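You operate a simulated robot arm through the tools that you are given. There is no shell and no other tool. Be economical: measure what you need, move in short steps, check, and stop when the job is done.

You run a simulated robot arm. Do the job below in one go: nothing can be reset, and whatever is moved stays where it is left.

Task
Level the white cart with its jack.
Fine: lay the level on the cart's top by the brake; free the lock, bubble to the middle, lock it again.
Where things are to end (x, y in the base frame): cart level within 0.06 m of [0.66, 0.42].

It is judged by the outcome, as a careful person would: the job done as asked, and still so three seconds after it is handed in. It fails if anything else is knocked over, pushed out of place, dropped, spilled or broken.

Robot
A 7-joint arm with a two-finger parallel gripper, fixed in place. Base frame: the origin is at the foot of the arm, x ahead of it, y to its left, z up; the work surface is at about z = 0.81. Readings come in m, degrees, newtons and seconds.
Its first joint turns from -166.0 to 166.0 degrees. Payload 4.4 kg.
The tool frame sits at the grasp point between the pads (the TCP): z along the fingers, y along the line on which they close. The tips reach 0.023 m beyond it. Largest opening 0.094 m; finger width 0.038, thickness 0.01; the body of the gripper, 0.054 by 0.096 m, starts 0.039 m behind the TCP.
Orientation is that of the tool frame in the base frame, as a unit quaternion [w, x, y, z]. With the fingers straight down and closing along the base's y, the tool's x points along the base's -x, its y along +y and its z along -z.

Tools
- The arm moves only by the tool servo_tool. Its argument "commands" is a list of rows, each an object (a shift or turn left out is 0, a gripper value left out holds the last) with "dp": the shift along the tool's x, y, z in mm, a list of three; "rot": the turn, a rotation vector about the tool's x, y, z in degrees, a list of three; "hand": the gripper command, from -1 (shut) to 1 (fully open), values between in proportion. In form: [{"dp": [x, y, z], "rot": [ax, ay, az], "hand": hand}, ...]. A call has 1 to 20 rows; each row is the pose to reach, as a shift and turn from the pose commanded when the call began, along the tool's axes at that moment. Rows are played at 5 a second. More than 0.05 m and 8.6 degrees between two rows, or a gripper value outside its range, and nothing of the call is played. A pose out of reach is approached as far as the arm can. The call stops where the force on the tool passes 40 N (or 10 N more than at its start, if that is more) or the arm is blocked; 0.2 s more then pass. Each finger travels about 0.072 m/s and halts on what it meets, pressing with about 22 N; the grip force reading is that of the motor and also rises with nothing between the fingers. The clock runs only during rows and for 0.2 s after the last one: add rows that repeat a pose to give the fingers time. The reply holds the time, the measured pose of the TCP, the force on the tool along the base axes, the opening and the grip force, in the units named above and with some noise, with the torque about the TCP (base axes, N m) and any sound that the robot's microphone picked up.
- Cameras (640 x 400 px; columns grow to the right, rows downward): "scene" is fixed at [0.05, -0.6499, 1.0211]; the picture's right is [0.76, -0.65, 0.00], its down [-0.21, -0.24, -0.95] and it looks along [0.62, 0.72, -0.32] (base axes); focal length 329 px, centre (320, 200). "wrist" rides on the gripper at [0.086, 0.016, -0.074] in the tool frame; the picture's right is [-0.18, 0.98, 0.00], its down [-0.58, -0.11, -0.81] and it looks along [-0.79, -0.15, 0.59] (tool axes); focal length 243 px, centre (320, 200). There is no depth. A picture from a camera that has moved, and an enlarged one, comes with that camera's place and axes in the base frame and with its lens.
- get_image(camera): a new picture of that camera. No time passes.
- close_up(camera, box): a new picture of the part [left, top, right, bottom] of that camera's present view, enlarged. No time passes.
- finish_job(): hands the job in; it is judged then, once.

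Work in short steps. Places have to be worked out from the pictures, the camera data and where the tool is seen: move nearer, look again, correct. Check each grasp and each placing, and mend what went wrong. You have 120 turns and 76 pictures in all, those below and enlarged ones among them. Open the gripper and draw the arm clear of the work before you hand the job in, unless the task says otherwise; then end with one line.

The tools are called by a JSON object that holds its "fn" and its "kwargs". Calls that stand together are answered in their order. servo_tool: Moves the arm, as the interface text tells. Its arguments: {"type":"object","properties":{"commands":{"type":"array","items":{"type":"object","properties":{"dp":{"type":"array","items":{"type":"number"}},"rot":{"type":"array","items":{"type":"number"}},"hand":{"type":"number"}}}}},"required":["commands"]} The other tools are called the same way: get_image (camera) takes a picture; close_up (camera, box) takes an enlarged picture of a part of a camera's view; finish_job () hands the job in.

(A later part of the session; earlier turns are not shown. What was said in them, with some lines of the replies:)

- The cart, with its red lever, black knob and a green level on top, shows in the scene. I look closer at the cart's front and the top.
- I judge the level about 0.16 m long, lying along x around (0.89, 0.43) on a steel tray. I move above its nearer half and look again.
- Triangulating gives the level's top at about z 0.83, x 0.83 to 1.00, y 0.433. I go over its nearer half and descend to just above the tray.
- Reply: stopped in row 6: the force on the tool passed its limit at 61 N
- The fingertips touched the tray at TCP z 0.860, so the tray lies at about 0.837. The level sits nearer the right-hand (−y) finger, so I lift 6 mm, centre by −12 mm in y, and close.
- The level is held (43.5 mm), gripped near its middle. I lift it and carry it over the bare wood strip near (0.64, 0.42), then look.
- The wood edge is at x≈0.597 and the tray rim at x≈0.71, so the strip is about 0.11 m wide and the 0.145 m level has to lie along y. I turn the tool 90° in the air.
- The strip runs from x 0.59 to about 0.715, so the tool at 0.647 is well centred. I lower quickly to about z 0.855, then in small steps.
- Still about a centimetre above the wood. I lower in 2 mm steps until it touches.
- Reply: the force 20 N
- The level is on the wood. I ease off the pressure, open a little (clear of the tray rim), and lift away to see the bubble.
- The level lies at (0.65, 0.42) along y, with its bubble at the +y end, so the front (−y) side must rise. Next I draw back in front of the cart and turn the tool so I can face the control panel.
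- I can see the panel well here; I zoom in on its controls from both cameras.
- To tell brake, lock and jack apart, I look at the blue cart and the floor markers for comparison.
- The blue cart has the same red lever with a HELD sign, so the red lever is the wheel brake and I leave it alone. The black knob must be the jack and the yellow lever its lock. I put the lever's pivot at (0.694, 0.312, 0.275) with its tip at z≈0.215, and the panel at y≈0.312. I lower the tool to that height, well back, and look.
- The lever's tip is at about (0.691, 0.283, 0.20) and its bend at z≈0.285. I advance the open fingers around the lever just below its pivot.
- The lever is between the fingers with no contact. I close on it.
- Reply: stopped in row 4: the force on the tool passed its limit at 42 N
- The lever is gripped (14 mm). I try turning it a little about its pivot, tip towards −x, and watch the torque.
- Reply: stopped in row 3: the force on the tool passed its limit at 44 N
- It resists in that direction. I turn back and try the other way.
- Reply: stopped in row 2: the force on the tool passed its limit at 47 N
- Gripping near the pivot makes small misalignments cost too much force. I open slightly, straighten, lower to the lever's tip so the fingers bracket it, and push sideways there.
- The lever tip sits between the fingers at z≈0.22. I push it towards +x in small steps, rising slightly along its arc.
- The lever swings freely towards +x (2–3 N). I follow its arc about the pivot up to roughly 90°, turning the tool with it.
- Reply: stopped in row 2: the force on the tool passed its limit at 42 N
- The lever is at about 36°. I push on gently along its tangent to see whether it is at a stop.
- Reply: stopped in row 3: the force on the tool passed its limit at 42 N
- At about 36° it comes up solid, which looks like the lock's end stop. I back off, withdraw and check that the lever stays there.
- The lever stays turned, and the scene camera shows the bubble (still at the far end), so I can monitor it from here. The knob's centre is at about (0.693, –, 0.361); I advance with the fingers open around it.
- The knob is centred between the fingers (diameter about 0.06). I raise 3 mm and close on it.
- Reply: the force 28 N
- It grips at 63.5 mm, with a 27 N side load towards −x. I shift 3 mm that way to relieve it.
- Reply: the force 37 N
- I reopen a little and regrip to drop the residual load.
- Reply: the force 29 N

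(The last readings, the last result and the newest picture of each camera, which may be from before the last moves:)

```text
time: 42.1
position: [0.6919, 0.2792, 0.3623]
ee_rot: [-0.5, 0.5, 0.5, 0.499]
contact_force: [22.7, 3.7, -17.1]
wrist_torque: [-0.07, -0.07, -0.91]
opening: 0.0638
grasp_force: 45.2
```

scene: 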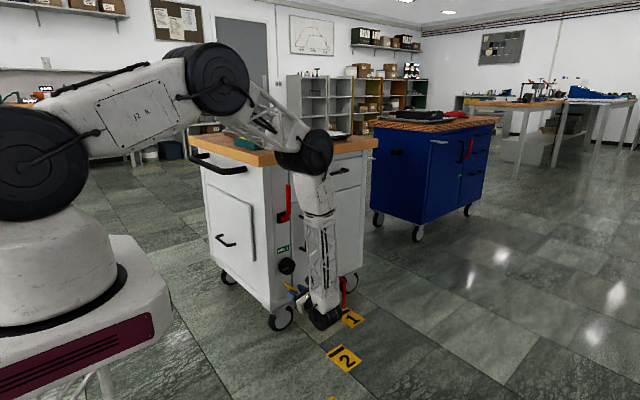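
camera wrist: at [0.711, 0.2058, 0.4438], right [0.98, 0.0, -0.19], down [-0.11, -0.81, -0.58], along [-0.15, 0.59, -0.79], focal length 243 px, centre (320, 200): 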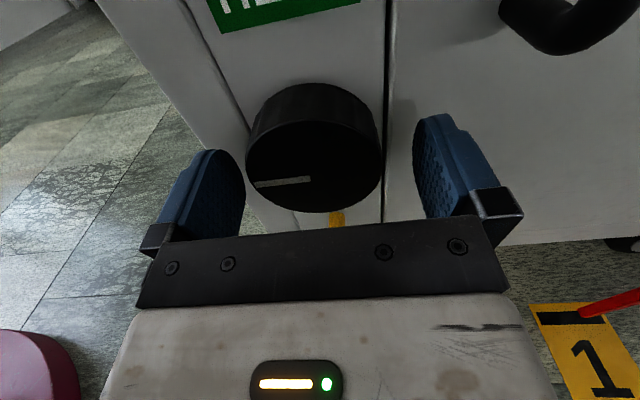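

I relieve the remaining offset while starting a 16° clockwise turn.

{"fn": "servo_tool", "kwargs": {"commands": [{"dp": [-0.8, 1, 0]}, {"dp": [-0.8, 1.2, 0], "rot": [0, 0, 4]}, {"dp": [-0.8, 1.2, 0], "rot": [0, 0, 8]}, {"dp": [-0.8, 1.2, 0], "rot": [0, 0, 12]}, {"dp": [-0.8, 1.2, 0], "rot": [0, 0, 16]}, {"dp": [-0.8, 1.2, 0], "rot": [0, 0, 16]}]}}

{"fn": "get_image", "kwargs": {"camera": "wrist"}}

{"fn": "close_up", "kwargs": {"camera": "scene", "box": [205, 120, 285, 170]}}

```text
time: 43.5
position: [0.6913, 0.2796, 0.3601]
ee_rot: [0.566, -0.565, -0.426, -0.423]
contact_force: [-17.8, -17.0, 24.0]
wrist_torque: [0.39, 0.03, 0.17]
opening: 0.0638
grasp_force: 44.7
```

```text
37 pictures are left
camera wrist: at [0.7322, 0.2054, 0.4387], right [0.89, 0.0, -0.45], down [-0.26, -0.81, -0.53], along [-0.36, 0.59, -0.72], focal length 243 px, centre (320, 200)
```

wrist: 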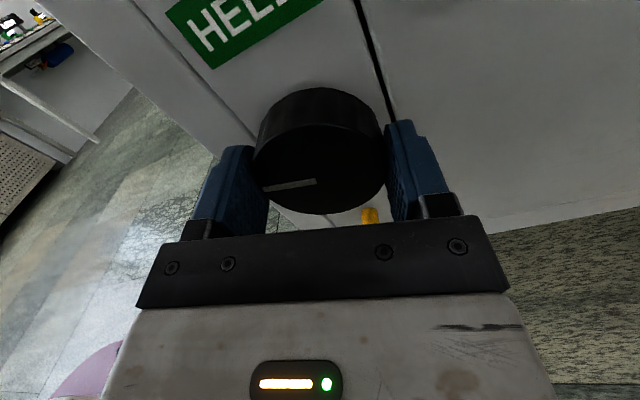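

```text
8.00 times, centred on (245, 145) of scene
camera zoom: at [0.05, -0.6499, 1.0211], right [0.76, -0.65, 0.0], down [-0.21, -0.24, -0.95], along [0.62, 0.72, -0.32], focal length 2630 px, centre (920, 640)
```

zoom: 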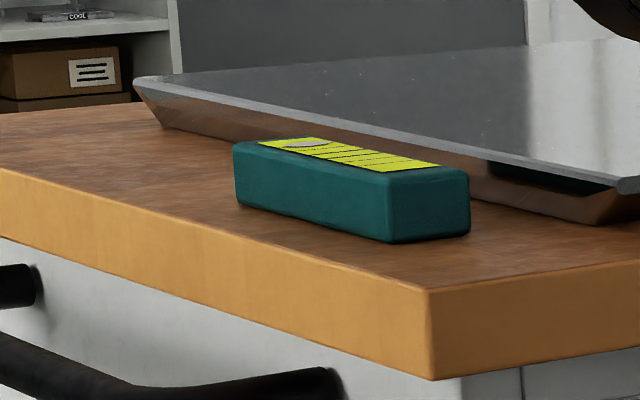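

The knob turns easily, but the bubble went slightly the wrong way (about 10 px further from the middle). I turn counter-clockwise about 56°.

{"fn": "servo_tool", "kwargs": {"commands": [{"dp": [0.5, -1, -0.5], "rot": [0, 0, -7]}, {"dp": [0.5, -1, -1], "rot": [0, 0, -14]}, {"dp": [0.5, -1, -1], "rot": [0, 0, -21]}, {"dp": [0.5, -1, -1], "rot": [0, 0, -28]}, {"dp": [0.5, -1, -1], "rot": [0, 0, -35]}, {"dp": [0.5, -1, -1], "rot": [0, 0, -42]}, {"dp": [0.5, -1, -1], "rot": [0, 0, -49]}, {"dp": [0.5, -1, -1], "rot": [0, 0, -56]}, {"dp": [0.5, -1, -1], "rot": [0, 0, -56]}]}}

{"fn": "close_up", "kwargs": {"camera": "scene", "box": [205, 120, 285, 170]}}

```text
time: 45.5
position: [0.6913, 0.2774, 0.3622]
ee_rot: [-0.3, 0.3, 0.641, 0.64]
contact_force: [-6.5, 26.9, -28.1]
wrist_torque: [0.47, 0.05, -0.3]
opening: 0.0635
grasp_force: 44.8
```

```text
8.00 times, centred on (245, 145) of scene
camera zoom: at [0.05, -0.6499, 1.0211], right [0.76, -0.65, 0.0], down [-0.21, -0.24, -0.95], along [0.62, 0.72, -0.32], focal length 2630 px, centre (920, 640)
```

zoom: 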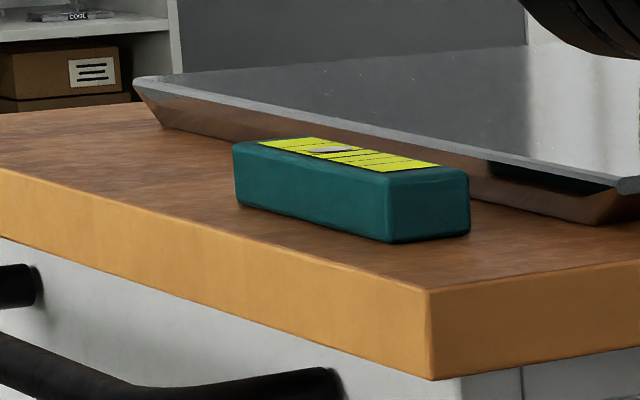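

The bubble is at px 333 and the vial's middle at px 347–348, so about 25° more counter-clockwise.

{"fn": "servo_tool", "kwargs": {"commands": [{"dp": [-0.7, -0.6, 1], "rot": [0, 0, -6]}, {"dp": [-0.7, -0.6, 1], "rot": [0, 0, -12]}, {"dp": [-0.7, -0.6, 1], "rot": [0, 0, -18]}, {"dp": [-0.7, -0.6, 1], "rot": [0, 0, -24]}, {"dp": [-0.7, -0.6, 1], "rot": [0, 0, -24]}]}}

{"fn": "close_up", "kwargs": {"camera": "scene", "box": [225, 130, 265, 155]}}

```text
time: 46.7
position: [0.6913, 0.2785, 0.3595]
ee_rot: [-0.161, 0.159, 0.689, 0.689]
contact_force: [-26.6, -9.9, -12.2]
wrist_torque: [0.36, 0.06, -0.29]
opening: 0.0637
grasp_force: 44.7
```

```text
16.00 times, centred on (245, 142) of scene
camera zoom: at [0.05, -0.6499, 1.0211], right [0.76, -0.65, 0.0], down [-0.21, -0.24, -0.95], along [0.62, 0.72, -0.32], focal length 5260 px, centre (1520, 1120)
```

zoom: 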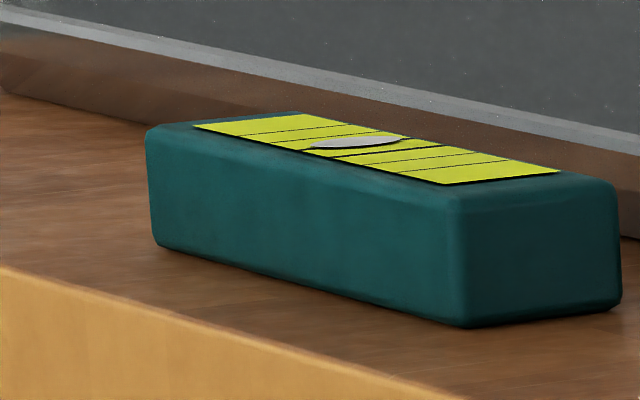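

The bubble is close, about 16 px at this scale short of the middle between the two bold lines. I relieve the side load, turn about 7° more, and let the bubble settle.

{"fn": "servo_tool", "kwargs": {"commands": [{"dp": [0.8, -0.9, -0.3], "rot": [0, 0, -4]}, {"dp": [0.8, -0.9, -0.3], "rot": [0, 0, -7]}, {"dp": [0.8, -0.9, -0.3], "rot": [0, 0, -7]}, {"dp": [0.8, -0.9, -0.3], "rot": [0, 0, -7]}, {"dp": [0.8, -0.9, -0.3], "rot": [0, 0, -7]}]}}

{"fn": "close_up", "kwargs": {"camera": "scene", "box": [232, 133, 264, 153]}}

{"fn": "get_image", "kwargs": {"camera": "wrist"}}

```text
time: 47.8
position: [0.6901, 0.279, 0.3609]
ee_rot: [-0.118, 0.117, 0.698, 0.697]
contact_force: [3.7, 4.7, -6.9]
wrist_torque: [0.46, 0.02, 0.29]
opening: 0.0636
grasp_force: 45.1
stopped in row 5: the force on the tool passed its limit at 42 N (the readings are from after the stop); the commanded pose is now the measured one
```

```text
16.00 times, centred on (248, 143) of scene
camera zoom: at [0.05, -0.6499, 1.0211], right [0.76, -0.65, 0.0], down [-0.21, -0.24, -0.95], along [0.62, 0.72, -0.32], focal length 5260 px, centre (1472, 1112)
```

zoom: 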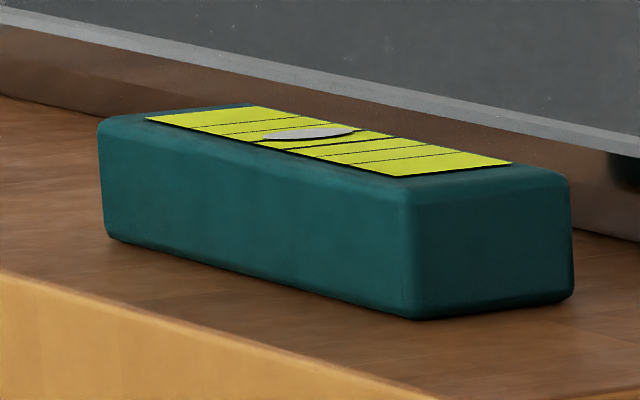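

```text
32 pictures are left
camera wrist: at [0.6147, 0.2047, 0.4034], right [0.5, 0.0, 0.87], down [0.52, -0.81, -0.29], along [0.7, 0.59, -0.4], focal length 243 px, centre (320, 200)
```

wrist: 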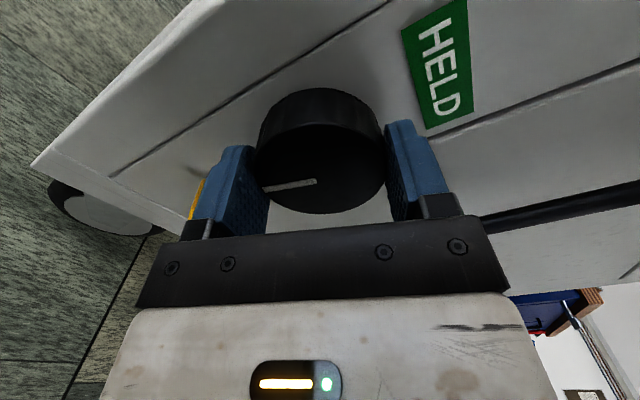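

The bubble barely moved on that last turn. I release the knob to take the arm's load off the cart, and check the bubble again.

{"fn": "servo_tool", "kwargs": {"commands": [{"hand": 0.5}, {"hand": 1}, {"hand": 1}, {"hand": 1}]}}

{"fn": "close_up", "kwargs": {"camera": "scene", "box": [232, 133, 264, 153]}}

{"fn": "get_image", "kwargs": {"camera": "wrist"}}

```text
time: 48.8
position: [0.6912, 0.2782, 0.3607]
ee_rot: [-0.118, 0.116, 0.698, 0.697]
contact_force: [0.9, -0.2, 0.7]
wrist_torque: [0.0, 0.01, -0.01]
opening: 0.0938
grasp_force: 0.1
```

```text
16.00 times, centred on (248, 143) of scene
camera zoom: at [0.05, -0.6499, 1.0211], right [0.76, -0.65, 0.0], down [-0.21, -0.24, -0.95], along [0.62, 0.72, -0.32], focal length 5260 px, centre (1472, 1112)
```

zoom: 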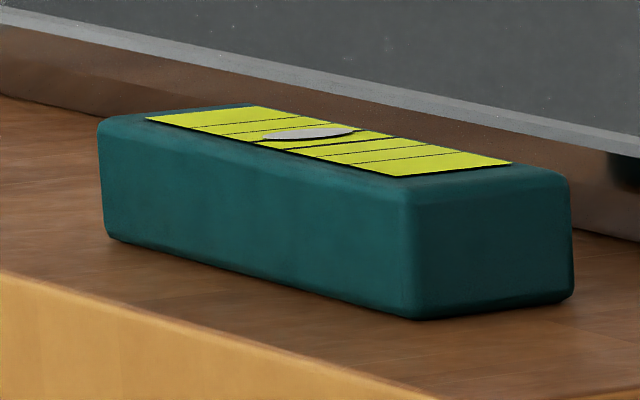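

```text
30 pictures are left
camera wrist: at [0.6146, 0.2047, 0.4036], right [0.5, 0.0, 0.87], down [0.52, -0.81, -0.29], along [0.7, 0.59, -0.4], focal length 243 px, centre (320, 200)
```

wrist: 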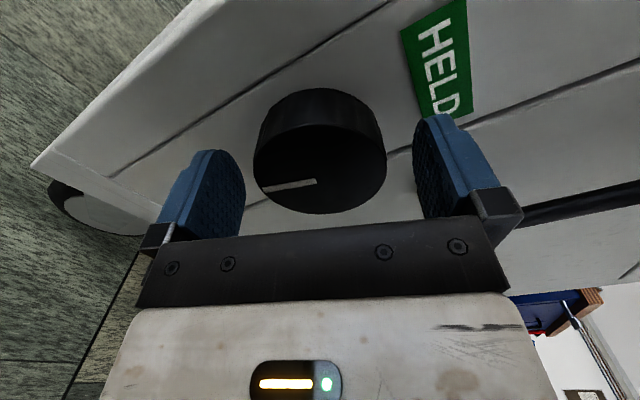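

The bubble is steady at just short of the middle, so the knob needs more turning. I rotate the open gripper back 88° for a fresh grip.

{"fn": "servo_tool", "kwargs": {"commands": [{"rot": [0, 0, 8]}, {"rot": [0, 0, 16]}, {"rot": [0, 0, 24]}, {"rot": [0, 0, 32]}, {"rot": [0, 0, 40]}, {"rot": [0, 0, 48]}, {"rot": [0, 0, 56]}, {"rot": [0, 0, 64]}, {"rot": [0, 0, 71]}, {"rot": [0, 0, 71]}, {"rot": [0, 0, 71], "hand": 0.6}, {"rot": [0, 0, 71], "hand": 0.4}, {"rot": [0, 0, 71], "hand": 0.25}, {"rot": [0, 0, 71], "hand": 0.15}, {"rot": [0, 0, 71], "hand": 0.15}]}}

```text
time: 52.0
position: [0.6929, 0.2786, 0.3611]
ee_rot: [-0.5, 0.5, 0.5, 0.5]
contact_force: [18.5, 2.9, -3.9]
wrist_torque: [-0.29, -0.03, -0.67]
opening: 0.0636
grasp_force: 45.0
```

{"fn": "servo_tool", "kwargs": {"commands": [{"dp": [0, 1, 0]}, {"dp": [0, 1, 0], "rot": [0, 0, -6]}, {"dp": [0, 1, 0], "rot": [0, 0, -12]}, {"dp": [0, 1, 0], "rot": [0, 0, -16]}, {"dp": [0, 1, 0], "rot": [0, 0, -16]}]}}

{"fn": "close_up", "kwargs": {"camera": "scene", "box": [232, 133, 264, 153]}}

{"fn": "get_image", "kwargs": {"camera": "wrist"}}

```text
time: 53.2
position: [0.6923, 0.2781, 0.3608]
ee_rot: [-0.425, 0.426, 0.565, 0.564]
contact_force: [-5.0, 7.7, 27.4]
wrist_torque: [1.24, -0.01, -0.01]
opening: 0.0638
grasp_force: 44.9
```

```text
16.00 times, centred on (248, 143) of scene
camera zoom: at [0.05, -0.6499, 1.0211], right [0.76, -0.65, 0.0], down [-0.21, -0.24, -0.95], along [0.62, 0.72, -0.32], focal length 5260 px, centre (1472, 1112)
```

zoom: 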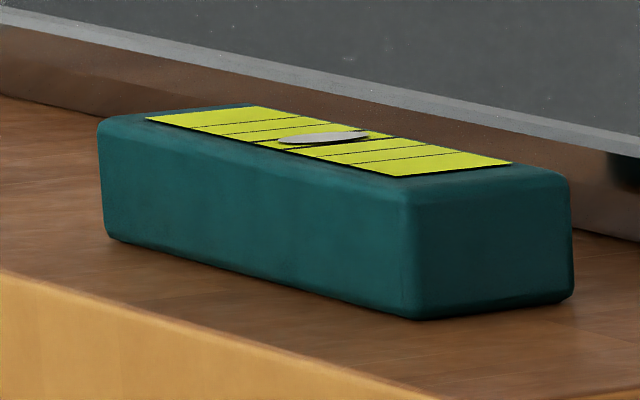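

```text
28 pictures are left
camera wrist: at [0.6838, 0.2048, 0.4478], right [1.0, 0.0, 0.09], down [0.06, -0.81, -0.59], along [0.07, 0.59, -0.8], focal length 243 px, centre (320, 200)
```

wrist: 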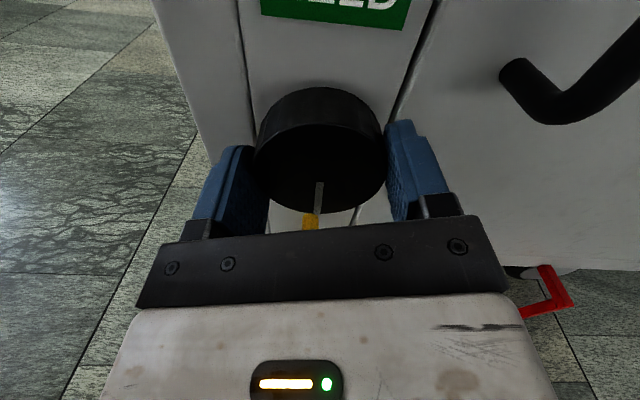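

The bubble is now between the bold lines. I release the knob and take a larger view to judge the centring with no load on the cart.

{"fn": "servo_tool", "kwargs": {"commands": [{"hand": 0.5}, {"hand": 1}, {"hand": 1}, {"hand": 1}]}}

{"fn": "close_up", "kwargs": {"camera": "scene", "box": [240, 136, 256, 146]}}

```text
time: 54.2
position: [0.6919, 0.2774, 0.3597]
ee_rot: [-0.426, 0.426, 0.565, 0.564]
contact_force: [0.1, -0.3, 1.4]
wrist_torque: [0.0, -0.01, 0.01]
opening: 0.0941
grasp_force: 0.0
```

```text
16.00 times, centred on (248, 141) of scene
camera zoom: at [0.05, -0.6499, 1.0211], right [0.76, -0.65, 0.0], down [-0.21, -0.24, -0.95], along [0.62, 0.72, -0.32], focal length 5260 px, centre (1472, 1144)
```

zoom: 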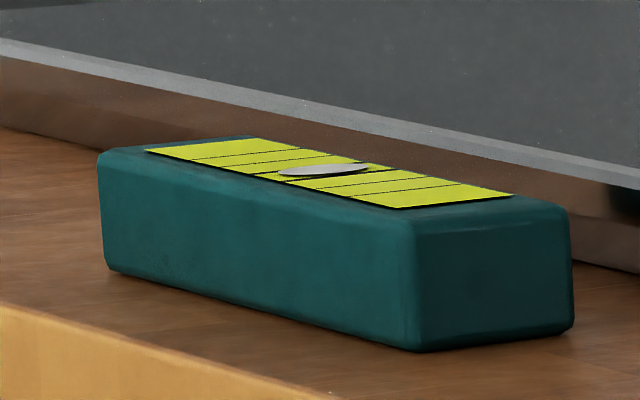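

The bubble at px 324 matches the vial's centre (322–325), so the cart reads level. Now I retreat, drop to the yellow lever with the fingers part-closed, and look before bracketing it again.

{"fn": "servo_tool", "kwargs": {"commands": [{"dp": [0, 0, -40]}, {"dp": [0, 0, -80]}, {"dp": [0, 0, -110]}, {"dp": [-40, -2, -110], "hand": 0}, {"dp": [-80, -4, -110], "hand": -0.04}, {"dp": [-129, -6, -110], "hand": -0.04}, {"dp": [-129, -6, -80]}, {"dp": [-129, -6, -50]}, {"dp": [-129, -6, -50]}]}}

{"fn": "get_image", "kwargs": {"camera": "wrist"}}

```text
time: 56.2
position: [0.7218, 0.2286, 0.2332]
ee_rot: [-0.427, 0.426, 0.566, 0.563]
contact_force: [0.2, -0.7, 0.9]
wrist_torque: [-0.02, -0.03, 0.02]
opening: 0.045
grasp_force: 0.1
```

```text
26 pictures are left
camera wrist: at [0.7133, 0.1552, 0.3215], right [1.0, 0.0, 0.09], down [0.06, -0.81, -0.59], along [0.07, 0.59, -0.8], focal length 243 px, centre (320, 200)
```

wrist: 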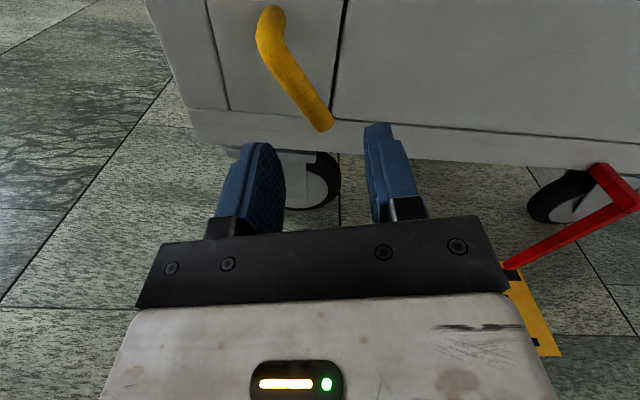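

The lever tip is at (0.722, 0.277, 0.232), inside the gap. I advance.

{"fn": "servo_tool", "kwargs": {"commands": [{"dp": [0, 0, 20]}, {"dp": [0, 0, 38]}, {"dp": [0, 0, 48]}, {"dp": [0, 0, 48]}]}}

{"fn": "get_image", "kwargs": {"camera": "wrist"}}

```text
time: 57.2
position: [0.7213, 0.2766, 0.2344]
ee_rot: [-0.426, 0.426, 0.565, 0.564]
contact_force: [0.3, 0.7, 0.1]
wrist_torque: [-0.03, -0.01, 0.0]
opening: 0.0451
grasp_force: 0.1
```

```text
25 pictures are left
camera wrist: at [0.7135, 0.2032, 0.3213], right [1.0, 0.0, 0.09], down [0.06, -0.81, -0.59], along [0.07, 0.59, -0.8], focal length 243 px, centre (320, 200)
```

wrist: 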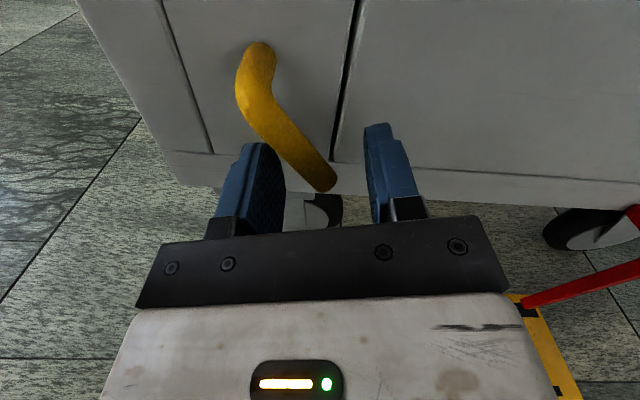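

Bracketed without contact. I push the lever back towards −x to its original vertical position, in small steps.

{"fn": "servo_tool", "kwargs": {"commands": [{"dp": [0, -8, 0], "rot": [0, 0, 2]}, {"dp": [0, -14, 0], "rot": [0, 0, 4]}, {"dp": [0, -19, 0], "rot": [0, 0, 6]}, {"dp": [0, -24, 0], "rot": [0, 0, 8]}, {"dp": [0.5, -28, 0], "rot": [0, 0, 10]}, {"dp": [1, -32, 0], "rot": [0, 0, 12]}, {"dp": [1.5, -36, 0], "rot": [0, 0, 14]}, {"dp": [2, -39, 0], "rot": [0, 0, 16]}, {"dp": [2, -42, 0], "rot": [0, 0, 16]}, {"dp": [2, -44, 0], "rot": [0, 0, 16]}, {"dp": [2, -46, 0], "rot": [0, 0, 16]}, {"dp": [2, -48, 0], "rot": [0, 0, 16]}]}}

{"fn": "get_image", "kwargs": {"camera": "wrist"}}

```text
time: 59.8
position: [0.6755, 0.2759, 0.2231]
ee_rot: [-0.501, 0.5, 0.501, 0.498]
contact_force: [4.9, -1.1, 2.6]
wrist_torque: [0.06, 0.06, -0.04]
opening: 0.0475
grasp_force: 3.2
```

```text
24 pictures are left
camera wrist: at [0.6915, 0.2021, 0.31], right [0.98, 0.0, -0.18], down [-0.11, -0.81, -0.58], along [-0.15, 0.59, -0.79], focal length 243 px, centre (320, 200)
```

wrist: 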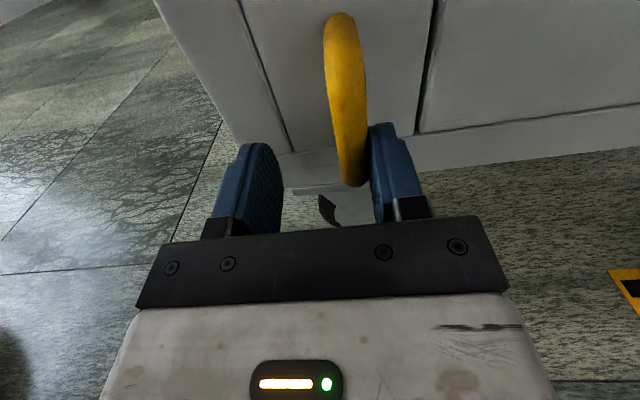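

The lever is back to nearly vertical with light force. I push a little further to seat it against its stop.

{"fn": "servo_tool", "kwargs": {"commands": [{"dp": [0, -1, 0]}, {"dp": [0, -2, 0]}, {"dp": [0, -3, 0]}, {"dp": [0, -4, 0]}, {"dp": [0, -5, 0]}, {"dp": [0, -6, 0]}, {"dp": [0, -7, 0]}, {"dp": [0, -8, 0]}]}}

{"fn": "close_up", "kwargs": {"camera": "scene", "box": [232, 133, 264, 153]}}

```text
time: 61.6
position: [0.6665, 0.276, 0.2236]
ee_rot: [-0.5, 0.5, 0.5, 0.5]
contact_force: [33.3, -12.3, -1.8]
wrist_torque: [0.12, 0.69, -0.65]
opening: 0.0602
grasp_force: 17.0
```

```text
16.00 times, centred on (248, 143) of scene
camera zoom: at [0.05, -0.6499, 1.0211], right [0.76, -0.65, 0.0], down [-0.21, -0.24, -0.95], along [0.62, 0.72, -0.32], focal length 5260 px, centre (1472, 1112)
```

zoom: 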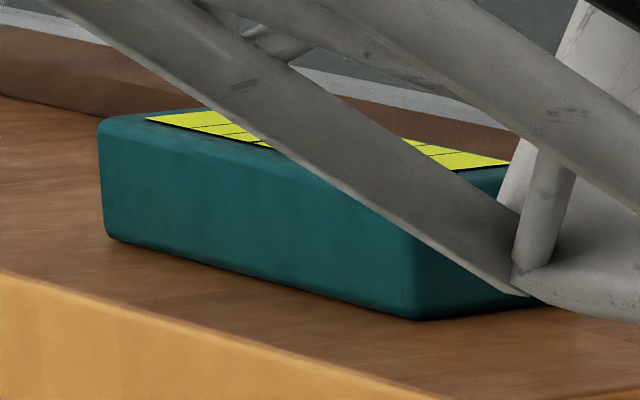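

33 N against the stop with the lever not moving further, so it is seated. I back off, withdraw towards −y, and check the lever and the bubble.

{"fn": "servo_tool", "kwargs": {"commands": [{"dp": [0, 4, 0]}, {"dp": [0, 9, 0]}, {"dp": [0, 9, -45]}, {"dp": [0, 9, -90]}, {"dp": [0, 9, -135]}, {"dp": [40, 9, -160]}, {"dp": [80, 9, -180]}, {"dp": [125, 9, -200], "hand": 1}, {"dp": [170, 9, -210]}, {"dp": [170, 9, -210]}]}}

{"fn": "get_image", "kwargs": {"camera": "wrist"}}

{"fn": "close_up", "kwargs": {"camera": "scene", "box": [232, 133, 264, 153]}}

```text
time: 63.8
position: [0.6763, 0.065, 0.3946]
ee_rot: [-0.501, 0.5, 0.501, 0.499]
contact_force: [-0.2, -0.8, 0.1]
wrist_torque: [0.01, 0.0, 0.03]
opening: 0.094
grasp_force: 0.1
```

```text
22 pictures are left
camera wrist: at [0.6932, -0.0082, 0.4808], right [0.98, 0.0, -0.19], down [-0.11, -0.81, -0.58], along [-0.15, 0.59, -0.79], focal length 243 px, centre (320, 200)
```

wrist: 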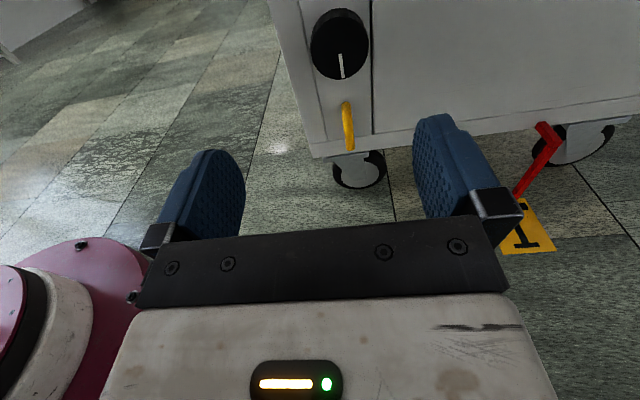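

```text
16.00 times, centred on (248, 143) of scene
camera zoom: at [0.05, -0.6499, 1.0211], right [0.76, -0.65, 0.0], down [-0.21, -0.24, -0.95], along [0.62, 0.72, -0.32], focal length 5260 px, centre (1472, 1112)
```

zoom: 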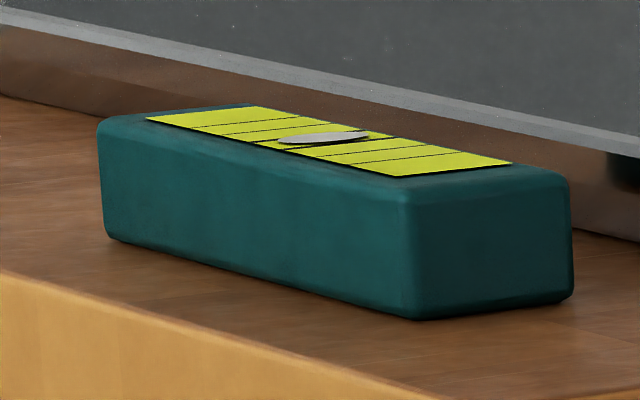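

Lever vertical, knob's mark pointing down, bubble central. To be sure of the centring I raise the arm, tip the tool down and look at the level from above.

{"fn": "servo_tool", "kwargs": {"commands": [{"dp": [45, 0, 0]}, {"dp": [90, 0, 0], "rot": [0, -8, 0]}, {"dp": [135, 0, 0], "rot": [0, -16, 0]}, {"dp": [180, 0, 0], "rot": [0, -24, 0]}, {"dp": [225, 0, 0], "rot": [0, -32, 0]}, {"dp": [270, 0, 0], "rot": [0, -40, 0]}, {"dp": [315, 0, 0], "rot": [0, -48, 0]}, {"dp": [360, 0, 0], "rot": [0, -56, 0]}, {"dp": [405, 0, 0], "rot": [0, -64, 0]}, {"dp": [450, 0, 0], "rot": [0, -72, 0]}, {"dp": [495, 0, 0], "rot": [0, -80, 0]}, {"dp": [540, 0, 0], "rot": [0, -88, 0]}, {"dp": [585, 0, 0], "rot": [0, -90, 0]}, {"dp": [630, 0, 0], "rot": [0, -90, 0]}, {"dp": [660, 0, 0], "rot": [0, -90, 0]}, {"dp": [660, 0, 0], "rot": [0, -90, 0]}]}}

{"fn": "servo_tool", "kwargs": {"commands": [{"dp": [45, -2, 0]}, {"dp": [90, -4, 0]}, {"dp": [135, -6, 0]}, {"dp": [180, -8, 0]}, {"dp": [225, -10, 0]}, {"dp": [270, -12, 0]}, {"dp": [315, -14, 0]}, {"dp": [360, -16, 0]}, {"dp": [400, -16, 0]}, {"dp": [400, -16, 0]}]}}

{"fn": "get_image", "kwargs": {"camera": "wrist"}}

```text
time: 67.2
position: [0.6757, 0.0673, 1.0546]
ee_rot: [0.0, 0.707, 0.707, -0.001]
contact_force: [-0.3, 0.4, 0.6]
wrist_torque: [0.02, 0.0, 0.01]
opening: 0.094
grasp_force: 0.0
```

```text
time: 69.4
position: [0.659, 0.4684, 1.0525]
ee_rot: [0.0, 0.707, 0.708, -0.002]
contact_force: [0.4, -0.2, -0.2]
wrist_torque: [-0.01, -0.01, -0.01]
opening: 0.0943
grasp_force: 0.2
```

```text
20 pictures are left
camera wrist: at [0.6745, 0.5559, 1.1259], right [0.98, -0.18, 0.0], down [-0.11, -0.58, 0.81], along [-0.15, -0.79, -0.59], focal length 243 px, centre (320, 200)
```

wrist: 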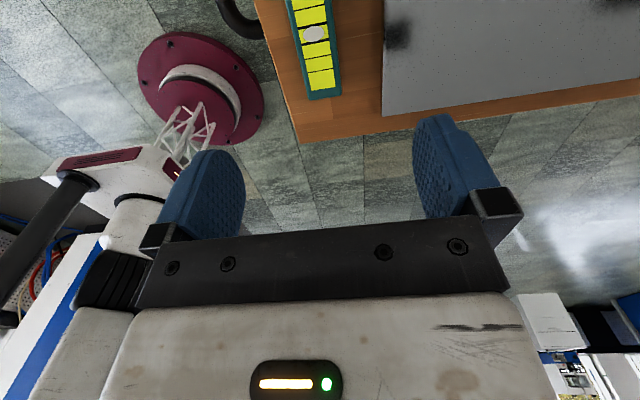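

{"fn": "close_up", "kwargs": {"camera": "wrist", "box": [270, 0, 366, 105]}}

```text
3.81 times, centred on (318, 52) of wrist
camera zoom: at [0.6745, 0.5559, 1.1259], right [0.98, -0.18, 0.0], down [-0.11, -0.58, 0.81], along [-0.15, -0.79, -0.59], focal length 924 px, centre (328, 762)
```

zoom: 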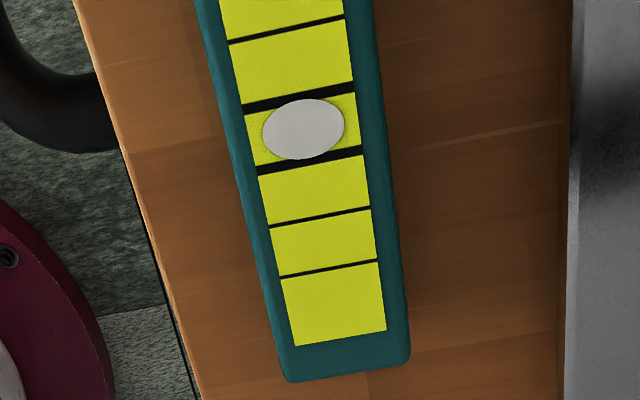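

From above, the bubble sits between the two bold centre lines, within about a tenth of the window of dead centre. The level lies flat at about (0.65, 0.42). I draw the arm clear and hand in.

{"fn": "servo_tool", "kwargs": {"commands": [{"dp": [-45, 0, -10]}, {"dp": [-90, 0, -20]}, {"dp": [-135, 0, -30]}, {"dp": [-180, 0, -30]}, {"dp": [-225, 0, -30]}, {"dp": [-270, 0, -30]}, {"dp": [-315, 0, -30]}, {"dp": [-360, 0, -30]}, {"dp": [-400, 0, -30]}, {"dp": [-400, 0, -30]}]}}

{"fn": "get_image", "kwargs": {"camera": "scene"}}

```text
time: 71.6
position: [0.6609, 0.0687, 1.0819]
ee_rot: [-0.001, 0.705, 0.709, -0.001]
contact_force: [-0.3, -0.2, 0.2]
wrist_torque: [-0.04, 0.04, -0.01]
opening: 0.0939
grasp_force: 0.0
```

```text
18 pictures are left
```

scene: 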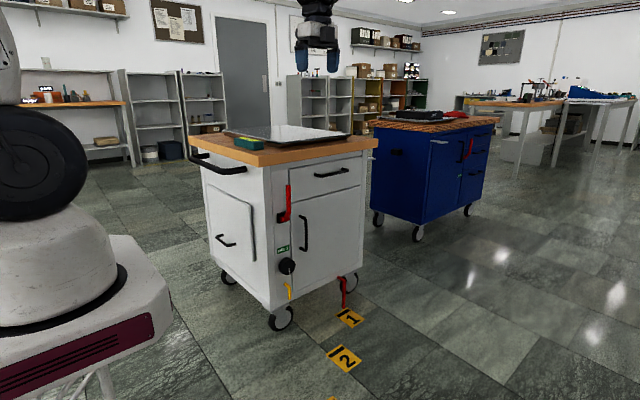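

The cart has not moved, the brake still reads HELD, the jack lock is closed and the arm is clear, so I hand in.

{"fn": "finish_job", "kwargs": {}}

```text
The job is handed in.
```

The white cart is level: the level lies on its top by the brake at about (0.65, 0.42), its bubble is between the centre lines, and the jack is locked again.
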